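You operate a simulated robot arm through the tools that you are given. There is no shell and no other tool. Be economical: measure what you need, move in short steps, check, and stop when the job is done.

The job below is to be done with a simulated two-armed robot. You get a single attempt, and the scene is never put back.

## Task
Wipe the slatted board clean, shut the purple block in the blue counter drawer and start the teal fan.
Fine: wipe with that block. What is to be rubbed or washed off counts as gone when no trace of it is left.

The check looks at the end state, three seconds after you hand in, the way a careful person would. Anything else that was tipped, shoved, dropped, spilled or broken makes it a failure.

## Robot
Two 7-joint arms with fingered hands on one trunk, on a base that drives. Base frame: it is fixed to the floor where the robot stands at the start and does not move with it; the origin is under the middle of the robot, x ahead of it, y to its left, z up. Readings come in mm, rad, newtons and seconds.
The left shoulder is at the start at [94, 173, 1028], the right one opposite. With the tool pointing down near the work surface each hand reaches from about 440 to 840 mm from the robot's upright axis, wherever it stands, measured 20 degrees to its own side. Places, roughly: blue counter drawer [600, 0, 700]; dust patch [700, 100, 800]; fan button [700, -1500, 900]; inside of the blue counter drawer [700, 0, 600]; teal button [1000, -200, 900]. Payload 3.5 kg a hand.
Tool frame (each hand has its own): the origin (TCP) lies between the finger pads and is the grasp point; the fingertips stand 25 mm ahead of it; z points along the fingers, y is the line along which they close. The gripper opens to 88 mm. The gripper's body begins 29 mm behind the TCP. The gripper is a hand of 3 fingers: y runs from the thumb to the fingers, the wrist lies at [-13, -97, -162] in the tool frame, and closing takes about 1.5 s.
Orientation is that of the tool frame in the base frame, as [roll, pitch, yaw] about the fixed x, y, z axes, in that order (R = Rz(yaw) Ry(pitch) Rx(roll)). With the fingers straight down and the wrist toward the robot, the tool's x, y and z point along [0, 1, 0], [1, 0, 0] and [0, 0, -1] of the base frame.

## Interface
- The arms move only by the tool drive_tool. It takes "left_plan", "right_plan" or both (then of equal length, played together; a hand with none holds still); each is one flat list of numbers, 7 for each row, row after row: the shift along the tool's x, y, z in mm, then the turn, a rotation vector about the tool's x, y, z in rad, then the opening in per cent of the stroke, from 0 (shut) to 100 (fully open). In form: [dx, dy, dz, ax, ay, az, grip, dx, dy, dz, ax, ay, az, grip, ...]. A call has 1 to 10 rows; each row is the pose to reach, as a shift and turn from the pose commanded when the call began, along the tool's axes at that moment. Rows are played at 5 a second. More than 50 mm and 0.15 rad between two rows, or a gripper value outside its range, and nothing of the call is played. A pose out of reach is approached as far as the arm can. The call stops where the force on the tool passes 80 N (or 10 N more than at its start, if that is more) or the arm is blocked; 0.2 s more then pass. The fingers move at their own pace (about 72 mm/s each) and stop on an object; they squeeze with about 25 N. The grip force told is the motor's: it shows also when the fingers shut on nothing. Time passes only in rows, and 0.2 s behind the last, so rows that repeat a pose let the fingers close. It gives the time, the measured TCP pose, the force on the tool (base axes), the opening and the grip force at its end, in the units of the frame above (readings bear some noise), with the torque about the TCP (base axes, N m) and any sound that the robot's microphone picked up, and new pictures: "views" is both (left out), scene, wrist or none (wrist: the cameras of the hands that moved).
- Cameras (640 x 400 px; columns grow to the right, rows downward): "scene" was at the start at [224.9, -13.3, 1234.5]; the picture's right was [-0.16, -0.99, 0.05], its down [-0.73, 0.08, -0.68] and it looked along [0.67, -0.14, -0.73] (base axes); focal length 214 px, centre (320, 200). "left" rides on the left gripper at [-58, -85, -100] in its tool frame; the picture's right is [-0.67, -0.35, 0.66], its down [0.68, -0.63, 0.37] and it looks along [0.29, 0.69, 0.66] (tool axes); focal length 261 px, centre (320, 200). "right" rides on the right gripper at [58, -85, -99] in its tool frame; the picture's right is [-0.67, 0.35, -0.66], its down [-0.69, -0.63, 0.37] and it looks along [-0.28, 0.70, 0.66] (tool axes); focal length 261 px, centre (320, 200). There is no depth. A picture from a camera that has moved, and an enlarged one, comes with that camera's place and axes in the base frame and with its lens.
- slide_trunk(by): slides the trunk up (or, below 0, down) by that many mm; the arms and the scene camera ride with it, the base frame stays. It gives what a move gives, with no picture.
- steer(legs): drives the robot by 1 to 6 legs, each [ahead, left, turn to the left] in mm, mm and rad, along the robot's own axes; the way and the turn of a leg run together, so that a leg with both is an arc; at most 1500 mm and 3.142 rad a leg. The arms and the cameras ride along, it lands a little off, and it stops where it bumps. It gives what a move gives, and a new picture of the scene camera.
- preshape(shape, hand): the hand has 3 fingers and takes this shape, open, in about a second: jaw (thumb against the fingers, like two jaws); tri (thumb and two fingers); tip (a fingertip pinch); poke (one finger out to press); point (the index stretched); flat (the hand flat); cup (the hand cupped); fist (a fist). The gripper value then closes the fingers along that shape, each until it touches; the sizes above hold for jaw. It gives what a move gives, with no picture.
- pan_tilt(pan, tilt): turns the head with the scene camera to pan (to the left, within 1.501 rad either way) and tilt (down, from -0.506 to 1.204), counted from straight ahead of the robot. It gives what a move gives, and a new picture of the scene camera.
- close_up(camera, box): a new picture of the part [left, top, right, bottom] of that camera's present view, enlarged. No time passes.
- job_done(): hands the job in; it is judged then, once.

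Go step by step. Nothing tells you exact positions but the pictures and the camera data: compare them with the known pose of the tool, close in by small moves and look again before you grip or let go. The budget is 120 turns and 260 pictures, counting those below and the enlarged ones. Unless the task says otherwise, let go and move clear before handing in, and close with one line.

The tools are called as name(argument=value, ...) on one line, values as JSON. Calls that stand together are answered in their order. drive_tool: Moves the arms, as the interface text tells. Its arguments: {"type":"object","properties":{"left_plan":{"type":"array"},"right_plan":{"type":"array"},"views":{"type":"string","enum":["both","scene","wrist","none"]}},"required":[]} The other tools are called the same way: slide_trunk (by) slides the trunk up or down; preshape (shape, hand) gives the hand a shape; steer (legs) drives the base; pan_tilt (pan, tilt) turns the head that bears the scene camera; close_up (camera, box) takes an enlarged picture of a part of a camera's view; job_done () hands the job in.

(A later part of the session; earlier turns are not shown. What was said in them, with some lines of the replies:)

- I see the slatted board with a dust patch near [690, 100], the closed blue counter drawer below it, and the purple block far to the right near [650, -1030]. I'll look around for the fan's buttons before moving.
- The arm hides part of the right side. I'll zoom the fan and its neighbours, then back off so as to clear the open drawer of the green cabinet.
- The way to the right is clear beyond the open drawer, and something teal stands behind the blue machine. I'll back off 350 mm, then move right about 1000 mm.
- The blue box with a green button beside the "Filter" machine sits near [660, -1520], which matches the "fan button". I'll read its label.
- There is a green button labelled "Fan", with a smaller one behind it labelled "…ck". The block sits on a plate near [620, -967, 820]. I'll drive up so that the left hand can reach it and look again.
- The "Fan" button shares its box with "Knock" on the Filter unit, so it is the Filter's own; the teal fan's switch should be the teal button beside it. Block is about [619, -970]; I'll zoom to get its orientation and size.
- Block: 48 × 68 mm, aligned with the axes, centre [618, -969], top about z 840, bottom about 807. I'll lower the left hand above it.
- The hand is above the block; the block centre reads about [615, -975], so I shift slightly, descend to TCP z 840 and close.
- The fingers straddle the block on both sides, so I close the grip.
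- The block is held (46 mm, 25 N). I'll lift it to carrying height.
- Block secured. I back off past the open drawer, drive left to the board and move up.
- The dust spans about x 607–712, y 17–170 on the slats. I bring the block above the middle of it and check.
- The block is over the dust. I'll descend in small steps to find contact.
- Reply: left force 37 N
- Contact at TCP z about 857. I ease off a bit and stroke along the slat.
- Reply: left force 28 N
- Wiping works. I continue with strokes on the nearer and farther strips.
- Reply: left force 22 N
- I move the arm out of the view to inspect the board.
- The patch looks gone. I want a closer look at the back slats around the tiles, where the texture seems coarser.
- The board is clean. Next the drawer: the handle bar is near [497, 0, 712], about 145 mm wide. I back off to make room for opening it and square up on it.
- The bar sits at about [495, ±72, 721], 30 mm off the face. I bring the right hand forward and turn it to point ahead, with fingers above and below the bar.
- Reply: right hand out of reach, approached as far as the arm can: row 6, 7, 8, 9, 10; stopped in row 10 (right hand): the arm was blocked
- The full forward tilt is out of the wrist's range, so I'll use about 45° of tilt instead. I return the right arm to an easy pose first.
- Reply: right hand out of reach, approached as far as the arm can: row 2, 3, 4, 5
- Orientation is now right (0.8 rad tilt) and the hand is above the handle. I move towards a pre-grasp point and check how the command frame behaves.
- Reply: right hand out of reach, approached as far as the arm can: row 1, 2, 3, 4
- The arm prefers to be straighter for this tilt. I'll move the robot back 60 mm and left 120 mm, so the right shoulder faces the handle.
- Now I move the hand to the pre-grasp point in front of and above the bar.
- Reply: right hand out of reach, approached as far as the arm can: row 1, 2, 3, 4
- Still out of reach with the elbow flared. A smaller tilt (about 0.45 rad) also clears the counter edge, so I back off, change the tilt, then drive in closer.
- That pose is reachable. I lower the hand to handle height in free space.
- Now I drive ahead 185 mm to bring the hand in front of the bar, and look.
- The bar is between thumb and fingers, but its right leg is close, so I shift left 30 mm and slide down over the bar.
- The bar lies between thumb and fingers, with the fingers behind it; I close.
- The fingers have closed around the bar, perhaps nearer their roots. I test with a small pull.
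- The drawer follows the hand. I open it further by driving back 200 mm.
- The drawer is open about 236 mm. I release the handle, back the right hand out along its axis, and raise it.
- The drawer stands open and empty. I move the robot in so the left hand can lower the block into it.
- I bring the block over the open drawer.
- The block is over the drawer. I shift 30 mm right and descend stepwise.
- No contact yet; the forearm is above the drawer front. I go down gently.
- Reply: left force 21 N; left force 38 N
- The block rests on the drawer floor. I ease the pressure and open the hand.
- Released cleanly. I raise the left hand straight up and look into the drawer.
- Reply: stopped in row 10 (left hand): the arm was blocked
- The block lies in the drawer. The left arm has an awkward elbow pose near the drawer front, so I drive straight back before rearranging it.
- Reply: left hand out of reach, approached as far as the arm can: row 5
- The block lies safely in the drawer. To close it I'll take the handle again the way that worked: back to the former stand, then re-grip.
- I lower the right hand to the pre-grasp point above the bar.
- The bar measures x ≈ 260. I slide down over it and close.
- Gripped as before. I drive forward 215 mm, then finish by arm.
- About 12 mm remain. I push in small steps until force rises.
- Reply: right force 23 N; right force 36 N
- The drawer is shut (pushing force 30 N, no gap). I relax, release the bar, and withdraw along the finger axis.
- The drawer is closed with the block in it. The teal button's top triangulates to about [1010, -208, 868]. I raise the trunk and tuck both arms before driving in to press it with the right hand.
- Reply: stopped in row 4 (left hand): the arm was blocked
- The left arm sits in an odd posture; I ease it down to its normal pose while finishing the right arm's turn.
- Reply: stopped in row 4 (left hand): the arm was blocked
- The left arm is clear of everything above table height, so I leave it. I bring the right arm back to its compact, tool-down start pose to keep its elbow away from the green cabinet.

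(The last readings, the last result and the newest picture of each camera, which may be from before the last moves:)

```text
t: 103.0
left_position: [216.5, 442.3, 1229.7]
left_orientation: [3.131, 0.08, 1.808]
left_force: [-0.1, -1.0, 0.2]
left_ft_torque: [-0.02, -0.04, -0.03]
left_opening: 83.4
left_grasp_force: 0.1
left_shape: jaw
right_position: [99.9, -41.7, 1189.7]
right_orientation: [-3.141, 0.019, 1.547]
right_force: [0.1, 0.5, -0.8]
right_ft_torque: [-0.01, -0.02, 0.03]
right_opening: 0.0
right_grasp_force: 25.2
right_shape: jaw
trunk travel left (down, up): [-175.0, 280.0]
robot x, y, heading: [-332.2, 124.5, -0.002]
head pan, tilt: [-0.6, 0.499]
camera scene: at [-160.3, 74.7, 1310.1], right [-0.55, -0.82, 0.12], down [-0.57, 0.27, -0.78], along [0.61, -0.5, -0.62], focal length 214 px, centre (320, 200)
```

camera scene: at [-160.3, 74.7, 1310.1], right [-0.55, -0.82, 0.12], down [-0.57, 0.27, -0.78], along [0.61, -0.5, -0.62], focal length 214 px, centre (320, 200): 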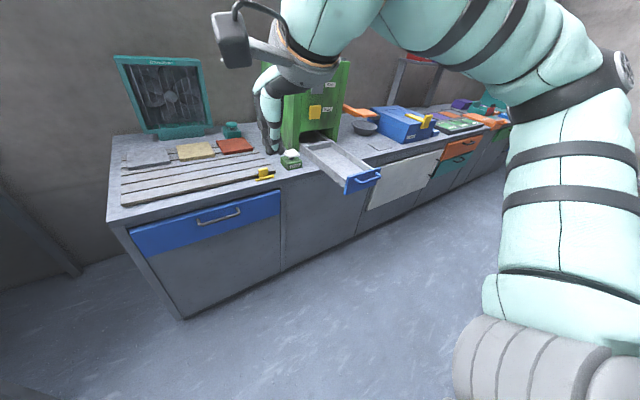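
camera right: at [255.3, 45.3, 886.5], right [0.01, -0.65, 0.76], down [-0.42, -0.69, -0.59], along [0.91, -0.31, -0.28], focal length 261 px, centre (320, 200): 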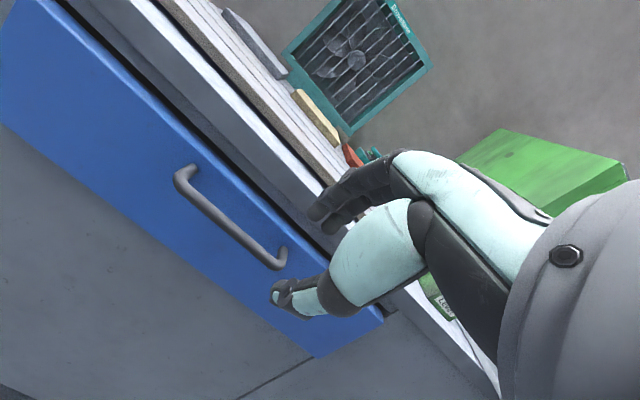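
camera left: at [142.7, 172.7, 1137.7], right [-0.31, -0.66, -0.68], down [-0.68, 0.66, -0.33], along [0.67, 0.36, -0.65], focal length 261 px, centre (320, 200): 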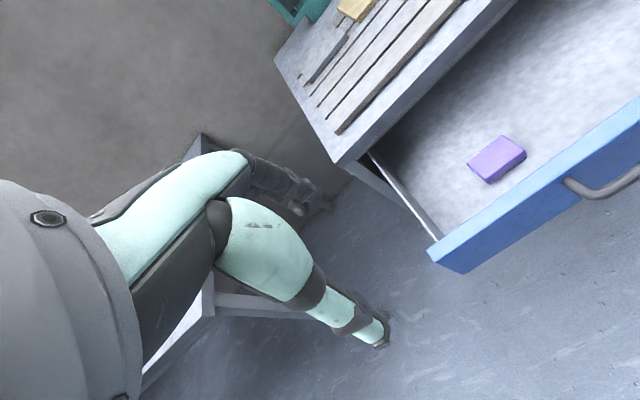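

Elbow stays well in front of the cabinet. I drive to about x 190, y 30, within reach of the teal button.

steer(legs=[[0, -90, 0], [400, 0, 0]])

pan_tilt(pan=-0.1, tilt=0.6)

```text
t: 106.2
left_position: [617.6, 347.9, 1229.0]
left_orientation: [3.131, 0.083, 1.803]
left_force: [0.3, -0.2, 0.0]
left_ft_torque: [-0.03, 0.02, -0.01]
left_opening: 83.3
left_grasp_force: 0.0
left_shape: jaw
right_position: [498.9, -134.9, 1190.5]
right_orientation: [3.14, 0.019, 1.542]
right_force: [0.7, 0.5, 0.7]
right_ft_torque: [0.03, -0.03, -0.01]
right_opening: 0.0
right_grasp_force: 25.7
right_shape: jaw
trunk travel left (down, up): [-175.0, 280.0]
robot x, y, heading: [65.7, 32.4, -0.005]
head pan, tilt: [-0.6, 0.499]
camera scene: at [238.5, -18.7, 1310.2], right [-0.56, -0.82, 0.12], down [-0.56, 0.27, -0.78], along [0.61, -0.5, -0.62], focal length 214 px, centre (320, 200)
```

scene: 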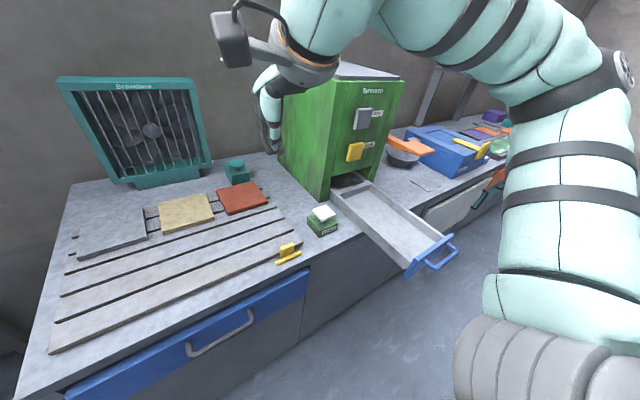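

```text
t: 107.1
left_position: [618.0, 348.9, 1229.2]
left_orientation: [3.134, 0.082, 1.805]
left_force: [-0.1, -0.9, -0.2]
left_ft_torque: [0.0, 0.02, -0.01]
left_opening: 83.4
left_grasp_force: 0.1
left_shape: jaw
right_position: [496.8, -136.4, 1188.6]
right_orientation: [-3.141, 0.02, 1.544]
right_force: [-0.7, -0.3, -1.6]
right_ft_torque: [-0.03, -0.01, 0.01]
right_opening: 0.1
right_grasp_force: 25.1
right_shape: jaw
trunk travel left (down, up): [-175.0, 280.0]
robot x, y, heading: [68.6, 31.4, -0.01]
head pan, tilt: [-0.099, 0.6]
camera scene: at [249.8, 23.8, 1298.6], right [-0.1, -0.99, 0.02], down [-0.72, 0.06, -0.69], along [0.69, -0.09, -0.72], focal length 214 px, centre (320, 200)
```

scene: 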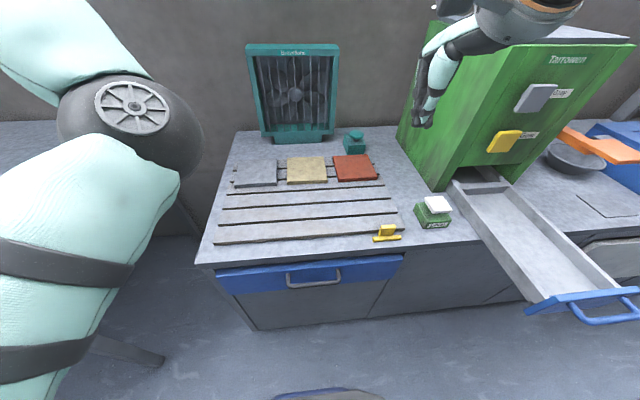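

All is undisturbed. I drive the last 115 mm and reach out above the button.

steer(legs=[[115, 0, 0]])

drive_tool(right_plan=[-7, 42, 15, 0, 0, 0, 0, -14, 84, 30, 0, 0, 0, 0, -21, 126, 45, 0, 0, 0, 0, -28, 168, 60, 0, 0, 0, 0, -35, 210, 75, 0, 0, 0, 0, -42, 252, 90, 0, 0, 0, 0, -49, 294, 105, 0, 0, 0, 0, -56, 336, 120, 0, 0, 0, 0])

```text
t: 108.3
left_position: [730.8, 348.9, 1230.6]
left_orientation: [3.133, 0.083, 1.807]
left_force: [0.1, 0.0, -0.4]
left_ft_torque: [-0.01, -0.01, 0.0]
left_opening: 83.3
left_grasp_force: 0.0
left_shape: jaw
right_position: [609.8, -136.2, 1191.8]
right_orientation: [3.14, 0.018, 1.543]
right_force: [-1.2, -0.3, -0.6]
right_ft_torque: [0.01, 0.01, -0.01]
right_opening: 0.0
right_grasp_force: 25.2
right_shape: jaw
trunk travel left (down, up): [-175.0, 280.0]
robot x, y, heading: [180.1, 31.0, -0.002]
head pan, tilt: [-0.099, 0.6]
camera scene: at [362.8, 23.1, 1298.7], right [-0.1, -0.99, 0.02], down [-0.72, 0.06, -0.69], along [0.69, -0.09, -0.72], focal length 214 px, centre (320, 200)
```

scene: 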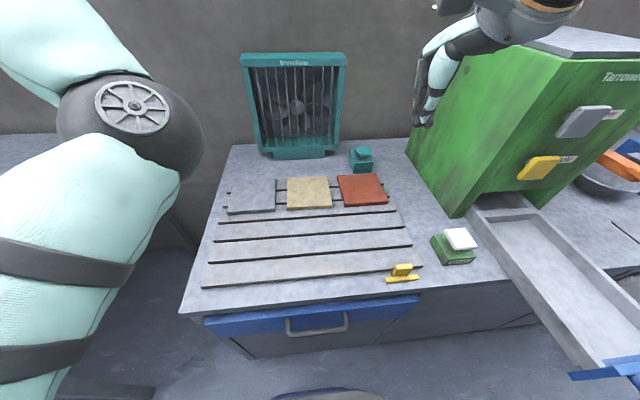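

```text
t: 110.1
left_position: [730.3, 348.5, 1230.4]
left_orientation: [3.133, 0.082, 1.808]
left_force: [0.7, 0.2, -0.1]
left_ft_torque: [-0.03, 0.01, -0.02]
left_opening: 83.6
left_grasp_force: 0.0
left_shape: jaw
right_position: [914.4, -197.8, 1080.2]
right_orientation: [3.14, 0.019, 1.541]
right_force: [-0.2, 0.9, 0.1]
right_ft_torque: [-0.05, -0.01, -0.03]
right_opening: 0.0
right_grasp_force: 24.7
right_shape: jaw
right hand out of reach, approached as far as the arm can: row 8
trunk travel left (down, up): [-175.0, 280.0]
robot x, y, heading: [177.7, 29.1, -0.006]
head pan, tilt: [-0.099, 0.6]
camera scene: at [363.0, 23.2, 1298.7], right [-0.1, -0.99, 0.02], down [-0.72, 0.06, -0.69], along [0.69, -0.09, -0.72], focal length 214 px, centre (320, 200)
camera right: at [830.6, -137.4, 1178.9], right [0.33, -0.67, 0.67], down [-0.65, -0.67, -0.35], along [0.69, -0.32, -0.65], focal length 261 px, centre (320, 200)
```

scene: 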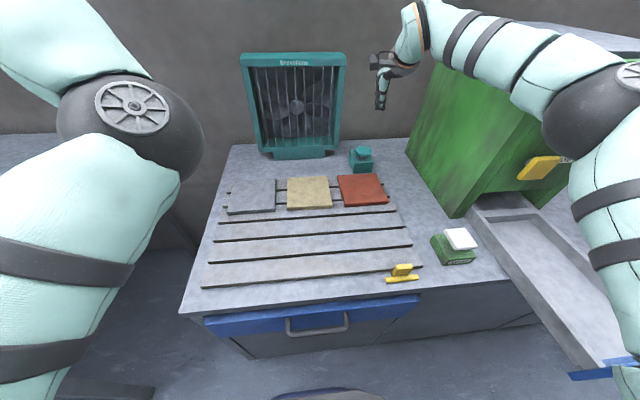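
right: 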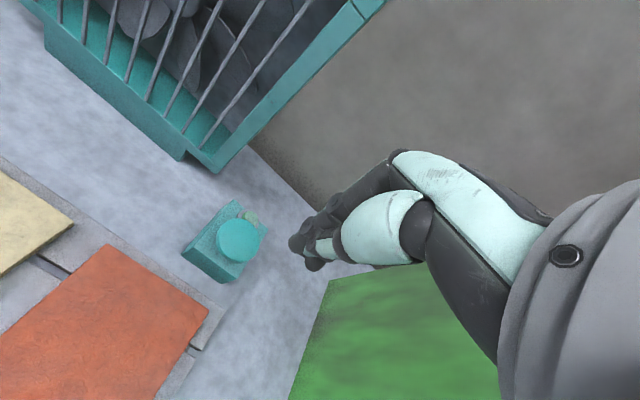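

The hand needs about 90 mm more. I drive 40 mm closer and tilt the fingers 0.4 rad forward while lowering towards the button.

steer(legs=[[40, 0, 0]])

drive_tool(right_plan=[-2, 10, 30, -0.08, 0, 0, 0, -4, 20, 60, -0.16, 0, 0, 0, -6, 28, 90, -0.24, 0, 0, 0, -8, 36, 120, -0.32, 0, 0, 0, -8, 41, 145, -0.4, 0, 0, 0])

```text
t: 111.0
left_position: [766.6, 347.7, 1232.1]
left_orientation: [3.131, 0.083, 1.806]
left_force: [1.1, 0.6, 0.8]
left_ft_torque: [0.02, -0.01, 0.03]
left_opening: 83.4
left_grasp_force: 0.1
left_shape: jaw
right_position: [949.7, -199.6, 1082.9]
right_orientation: [3.136, 0.02, 1.54]
right_force: [-0.4, 0.7, -0.1]
right_ft_torque: [-0.02, -0.02, -0.04]
right_opening: 0.0
right_grasp_force: 25.2
right_shape: jaw
trunk travel left (down, up): [-175.0, 280.0]
robot x, y, heading: [222.6, 34.9, -0.007]
head pan, tilt: [-0.099, 0.6]
camera scene: at [398.7, 23.0, 1299.4], right [-0.1, -0.99, 0.02], down [-0.72, 0.06, -0.69], along [0.69, -0.09, -0.72], focal length 214 px, centre (320, 200)
```

scene: 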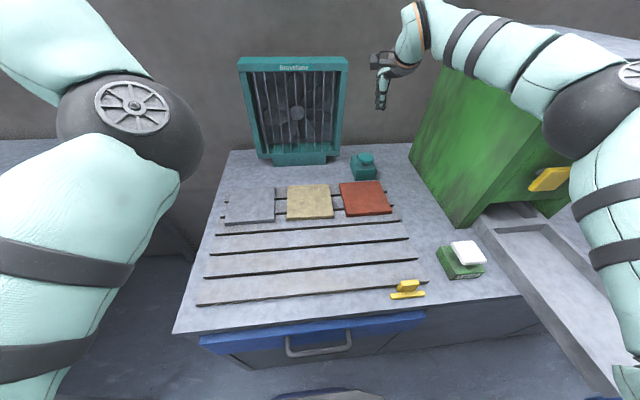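

```text
t: 112.2
left_position: [771.7, 348.2, 1230.0]
left_orientation: [3.134, 0.081, 1.807]
left_force: [1.6, 0.0, 0.8]
left_ft_torque: [0.04, 0.01, 0.01]
left_opening: 83.5
left_grasp_force: 0.0
left_shape: jaw
right_position: [995.8, -212.3, 935.9]
right_orientation: [2.738, 0.02, 1.542]
right_force: [-0.1, 0.0, -0.6]
right_ft_torque: [-0.02, 0.0, -0.02]
right_opening: 0.0
right_grasp_force: 25.2
right_shape: jaw
trunk travel left (down, up): [-175.0, 280.0]
robot x, y, heading: [219.9, 32.3, -0.004]
head pan, tilt: [-0.099, 0.6]
camera scene: at [403.3, 22.5, 1298.3], right [-0.1, -0.99, 0.02], down [-0.72, 0.06, -0.69], along [0.69, -0.09, -0.72], focal length 214 px, centre (320, 200)
camera right: at [879.9, -150.7, 993.2], right [0.05, -0.66, 0.75], down [-0.46, -0.68, -0.57], along [0.89, -0.32, -0.33], focal length 261 px, centre (320, 200)
```

scene: 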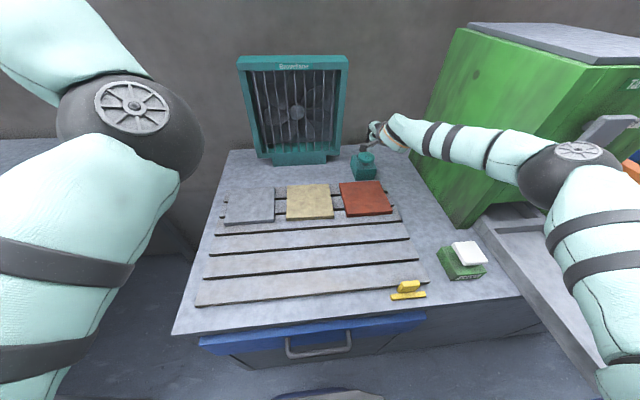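
right: 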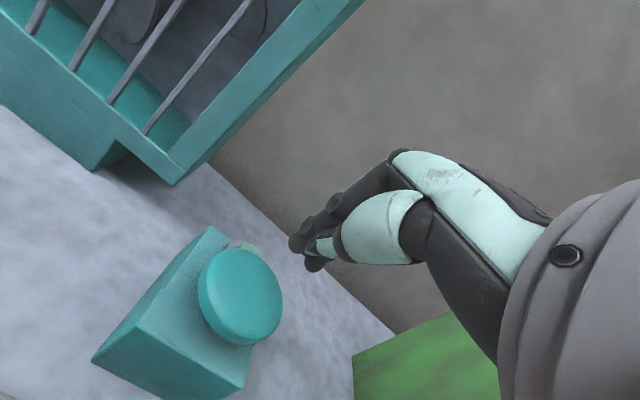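

The button disc is at about [996, -209]; my fingertips are 45 mm above and slightly beyond. I come down just above it.

drive_tool(right_plan=[2, -10, 15, 0, 0, 0, 0, 3, -21, 29, 0, 0, 0, 0])

close_up(camera="scene", box=[320, 100, 480, 200])

```text
t: 112.8
left_position: [769.3, 348.0, 1229.4]
left_orientation: [3.133, 0.082, 1.807]
left_force: [-0.4, 0.0, 0.4]
left_ft_torque: [-0.01, -0.04, 0.02]
left_opening: 83.4
left_grasp_force: 0.0
left_shape: jaw
right_position: [986.3, -210.2, 900.0]
right_orientation: [2.739, 0.017, 1.543]
right_force: [1.7, -0.3, 3.1]
right_ft_torque: [-0.03, -0.1, 0.02]
right_opening: 0.0
right_grasp_force: 25.4
right_shape: jaw
trunk travel left (down, up): [-175.0, 280.0]
robot x, y, heading: [221.2, 32.4, -0.002]
head pan, tilt: [-0.099, 0.6]
camera scene: at [402.2, 22.8, 1298.6], right [-0.1, -0.99, 0.02], down [-0.72, 0.06, -0.69], along [0.69, -0.09, -0.72], focal length 214 px, centre (320, 200)
camera right: at [870.8, -148.5, 959.1], right [0.04, -0.66, 0.75], down [-0.46, -0.68, -0.57], along [0.89, -0.32, -0.33], focal length 261 px, centre (320, 200)
```

scene: 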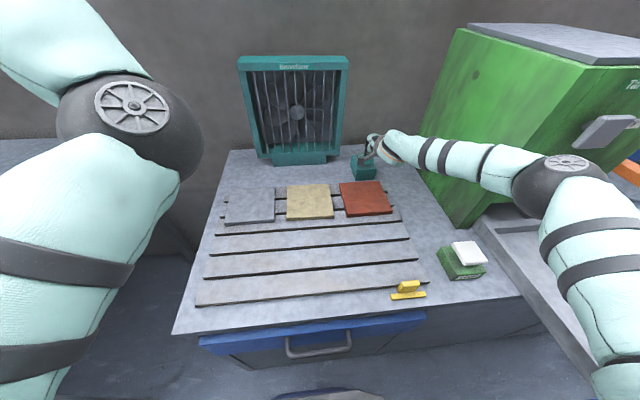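
right: 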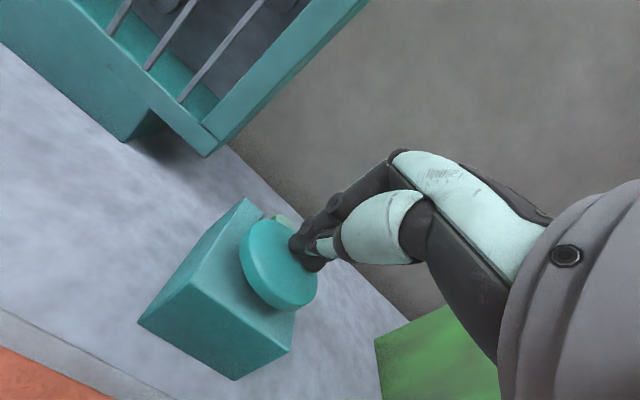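

```text
4.00 times, centred on (400, 150) of scene
camera zoom: at [402.2, 22.8, 1298.6], right [-0.1, -0.99, 0.02], down [-0.72, 0.06, -0.69], along [0.69, -0.09, -0.72], focal length 858 px, centre (0, 400)
```

zoom: 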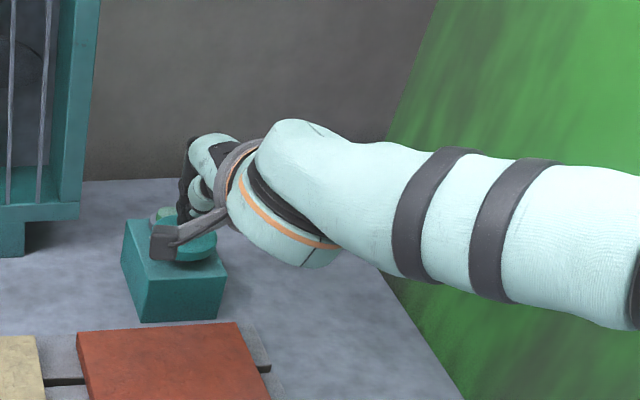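

The tips touch the disc's rear part lightly. I lift a bit, shift back 8 mm to its centre and press down.

drive_tool(right_plan=[3, -5.4, -7.7, 0, 0, 0, 0, 3, -9.8, 2.4, 0, 0, 0, 0, 3, -12, 7.9, 0, 0, 0, 0])

```text
t: 113.6
left_position: [768.1, 349.2, 1231.8]
left_orientation: [3.131, 0.081, 1.806]
left_force: [0.8, 0.3, -0.6]
left_ft_torque: [0.0, 0.04, -0.01]
left_opening: 83.6
left_grasp_force: 0.1
left_shape: jaw
right_position: [976.3, -205.3, 893.2]
right_orientation: [2.735, 0.019, 1.541]
right_force: [3.7, -1.0, 11.4]
right_ft_torque: [-0.14, -0.17, 0.04]
right_opening: 0.0
right_grasp_force: 25.5
right_shape: jaw
trunk travel left (down, up): [-175.0, 280.0]
robot x, y, heading: [219.1, 33.3, -0.004]
head pan, tilt: [-0.099, 0.6]
heard: click
camera scene: at [400.1, 23.2, 1299.2], right [-0.1, -0.99, 0.02], down [-0.72, 0.06, -0.69], along [0.69, -0.09, -0.72], focal length 214 px, centre (320, 200)
camera right: at [861.2, -144.4, 949.2], right [0.04, -0.66, 0.75], down [-0.45, -0.68, -0.57], along [0.89, -0.32, -0.33], focal length 261 px, centre (320, 200)
```

scene: 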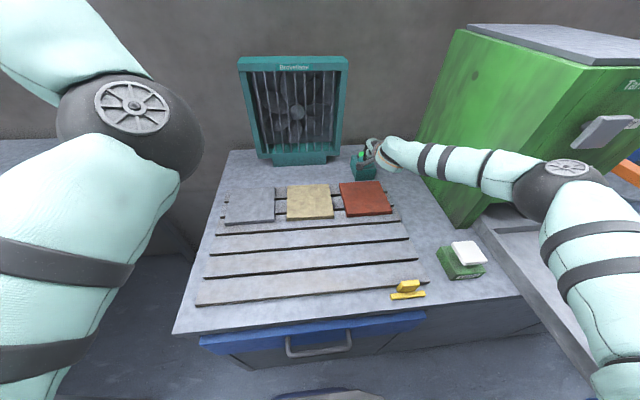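
right: 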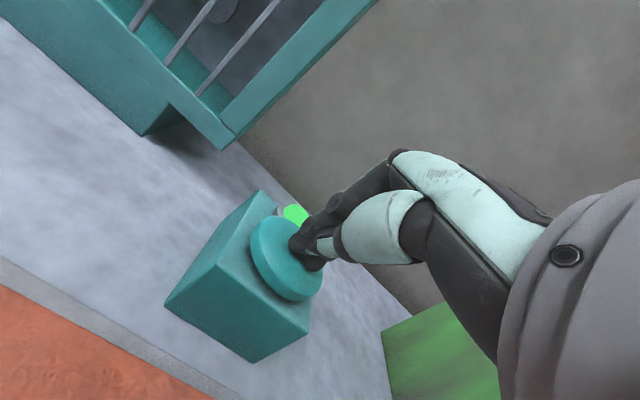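

A click was heard and the lamp by the button lit green. I lift off and check whether the fan turns.

drive_tool(right_plan=[0, 3, -10, 0, 0, 0, 0, 0, 6, -30, 0, 0, 0, 0, 0, 0, -70, 0, 0, 0, 0, 0, -20, -110, 0, 0, 0, 0])

close_up(camera="scene", box=[225, 40, 385, 190])

drive_tool(right_plan=[0, -20, -15, 0.05, 0, 0, 0], views="none")

close_up(camera="scene", box=[225, 40, 385, 190])

```text
t: 114.6
left_position: [768.3, 347.1, 1230.9]
left_orientation: [3.132, 0.082, 1.808]
left_force: [-0.8, 0.1, -0.4]
left_ft_torque: [0.0, -0.03, 0.02]
left_opening: 83.6
left_grasp_force: 0.1
left_shape: jaw
right_position: [915.7, -201.9, 981.2]
right_orientation: [2.74, 0.02, 1.541]
right_force: [0.5, -0.2, 0.9]
right_ft_torque: [0.04, -0.05, -0.02]
right_opening: 0.0
right_grasp_force: 24.5
right_shape: jaw
trunk travel left (down, up): [-175.0, 280.0]
robot x, y, heading: [222.5, 30.7, -0.012]
head pan, tilt: [-0.099, 0.6]
camera scene: at [401.0, 22.4, 1298.8], right [-0.1, -0.99, 0.02], down [-0.72, 0.06, -0.69], along [0.69, -0.09, -0.72], focal length 214 px, centre (320, 200)
camera right: at [800.7, -140.0, 1038.1], right [0.04, -0.66, 0.75], down [-0.46, -0.68, -0.57], along [0.89, -0.32, -0.33], focal length 261 px, centre (320, 200)
```

scene: 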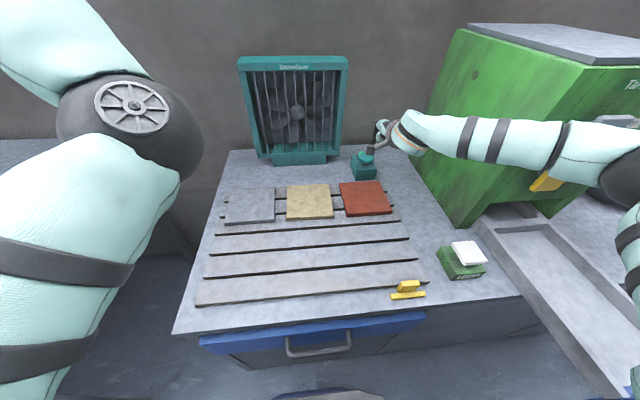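
right: 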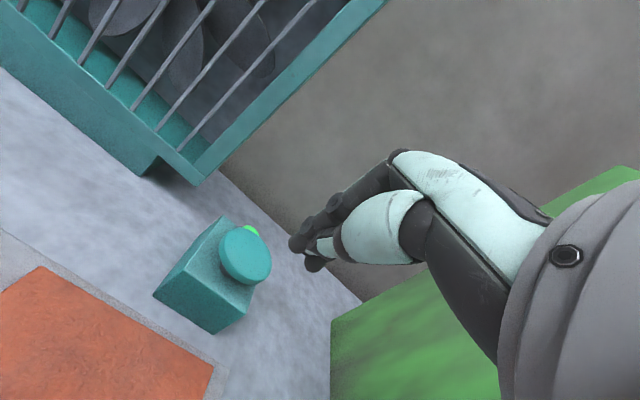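

```text
2.67 times, centred on (305, 115) of scene
camera zoom: at [401.0, 22.4, 1298.8], right [-0.1, -0.99, 0.02], down [-0.72, 0.06, -0.69], along [0.69, -0.09, -0.72], focal length 572 px, centre (360, 427)
```

zoom: 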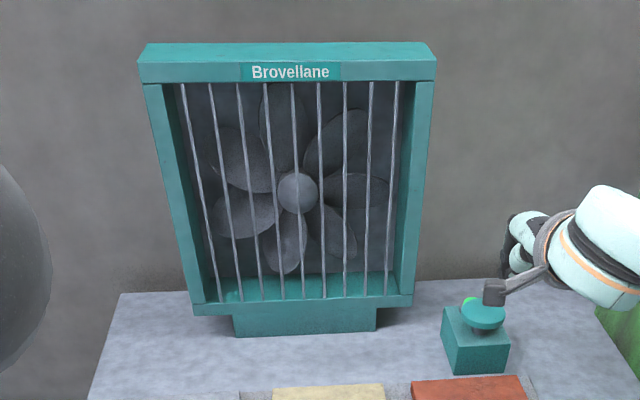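

```text
t: 115.0
left_position: [768.7, 348.3, 1230.8]
left_orientation: [3.134, 0.082, 1.808]
left_force: [-0.2, -1.0, -0.4]
left_ft_torque: [0.01, 0.0, -0.01]
left_opening: 83.3
left_grasp_force: 0.1
left_shape: jaw
right_position: [892.4, -199.8, 987.3]
right_orientation: [2.79, 0.02, 1.54]
right_force: [0.0, -0.8, -0.2]
right_ft_torque: [-0.02, 0.01, -0.03]
right_opening: 0.0
right_grasp_force: 25.7
right_shape: jaw
trunk travel left (down, up): [-175.0, 280.0]
robot x, y, heading: [220.3, 29.7, -0.001]
head pan, tilt: [-0.099, 0.6]
```

```text
2.67 times, centred on (305, 115) of scene
camera zoom: at [401.3, 22.6, 1298.7], right [-0.1, -0.99, 0.02], down [-0.72, 0.06, -0.69], along [0.69, -0.09, -0.72], focal length 572 px, centre (360, 427)
```

zoom: 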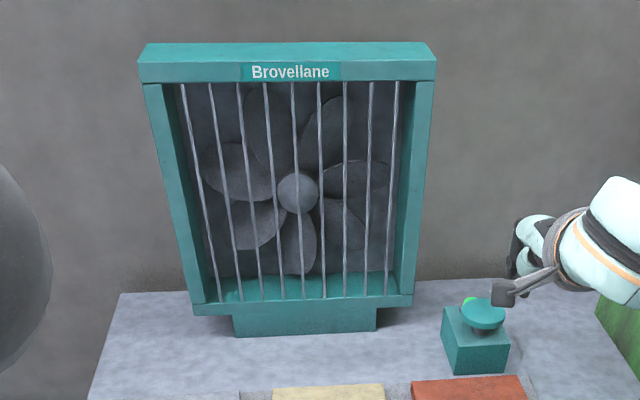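

The blades stand at different angles in the two pictures, so the fan is running. I back the robot off and take a last look at the board and drawer.

steer(legs=[[-500, 0, 0]])

close_up(camera="scene", box=[200, 20, 520, 220])

```text
t: 117.9
left_position: [275.2, 351.4, 1229.6]
left_orientation: [3.134, 0.083, 1.806]
left_force: [-0.2, 0.6, -0.1]
left_ft_torque: [0.01, -0.02, -0.02]
left_opening: 83.3
left_grasp_force: 0.1
left_shape: jaw
right_position: [397.8, -197.8, 986.4]
right_orientation: [2.791, 0.02, 1.542]
right_force: [-0.5, 0.0, -0.1]
right_ft_torque: [0.0, -0.01, -0.04]
right_opening: 0.0
right_grasp_force: 24.9
right_shape: jaw
trunk travel left (down, up): [-175.0, 280.0]
robot x, y, heading: [-281.8, 35.7, -0.003]
head pan, tilt: [-0.099, 0.6]
camera scene: at [-93.4, 26.2, 1298.4], right [-0.1, -0.99, 0.02], down [-0.72, 0.06, -0.69], along [0.69, -0.09, -0.72], focal length 214 px, centre (320, 200)
```

scene: 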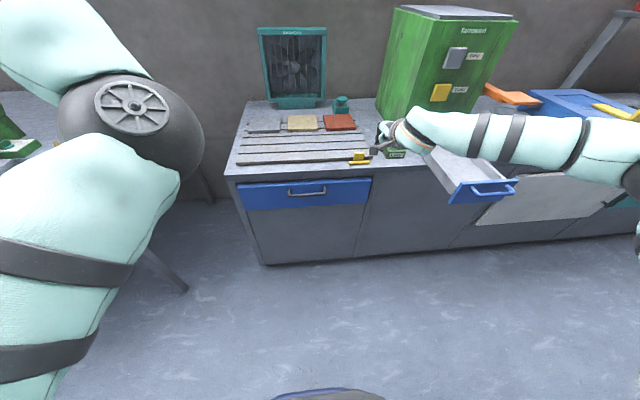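

```text
2.00 times, centred on (360, 120) of scene
camera zoom: at [-93.4, 26.2, 1298.4], right [-0.1, -0.99, 0.02], down [-0.72, 0.06, -0.69], along [0.69, -0.09, -0.72], focal length 429 px, centre (240, 360)
```

zoom: 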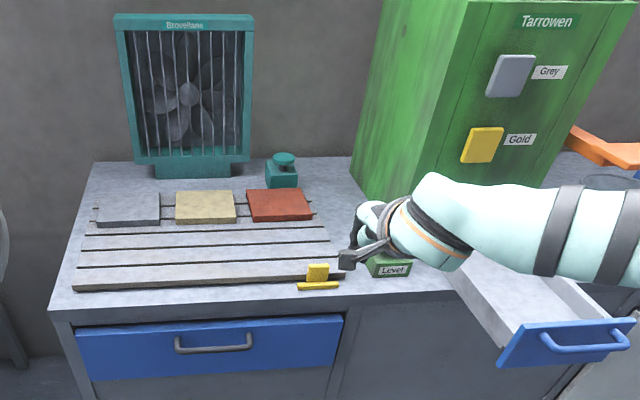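

The board is clean, the drawer is shut with the block inside, the fan is turning, and nothing else has moved. I hand in.

job_done()

```text
The job is handed in.
```

I wiped the slatted board with the purple block until no dust showed. The block is shut in the blue counter drawer, and the teal fan is running from its own teal button. Nothing else appears to have been moved.
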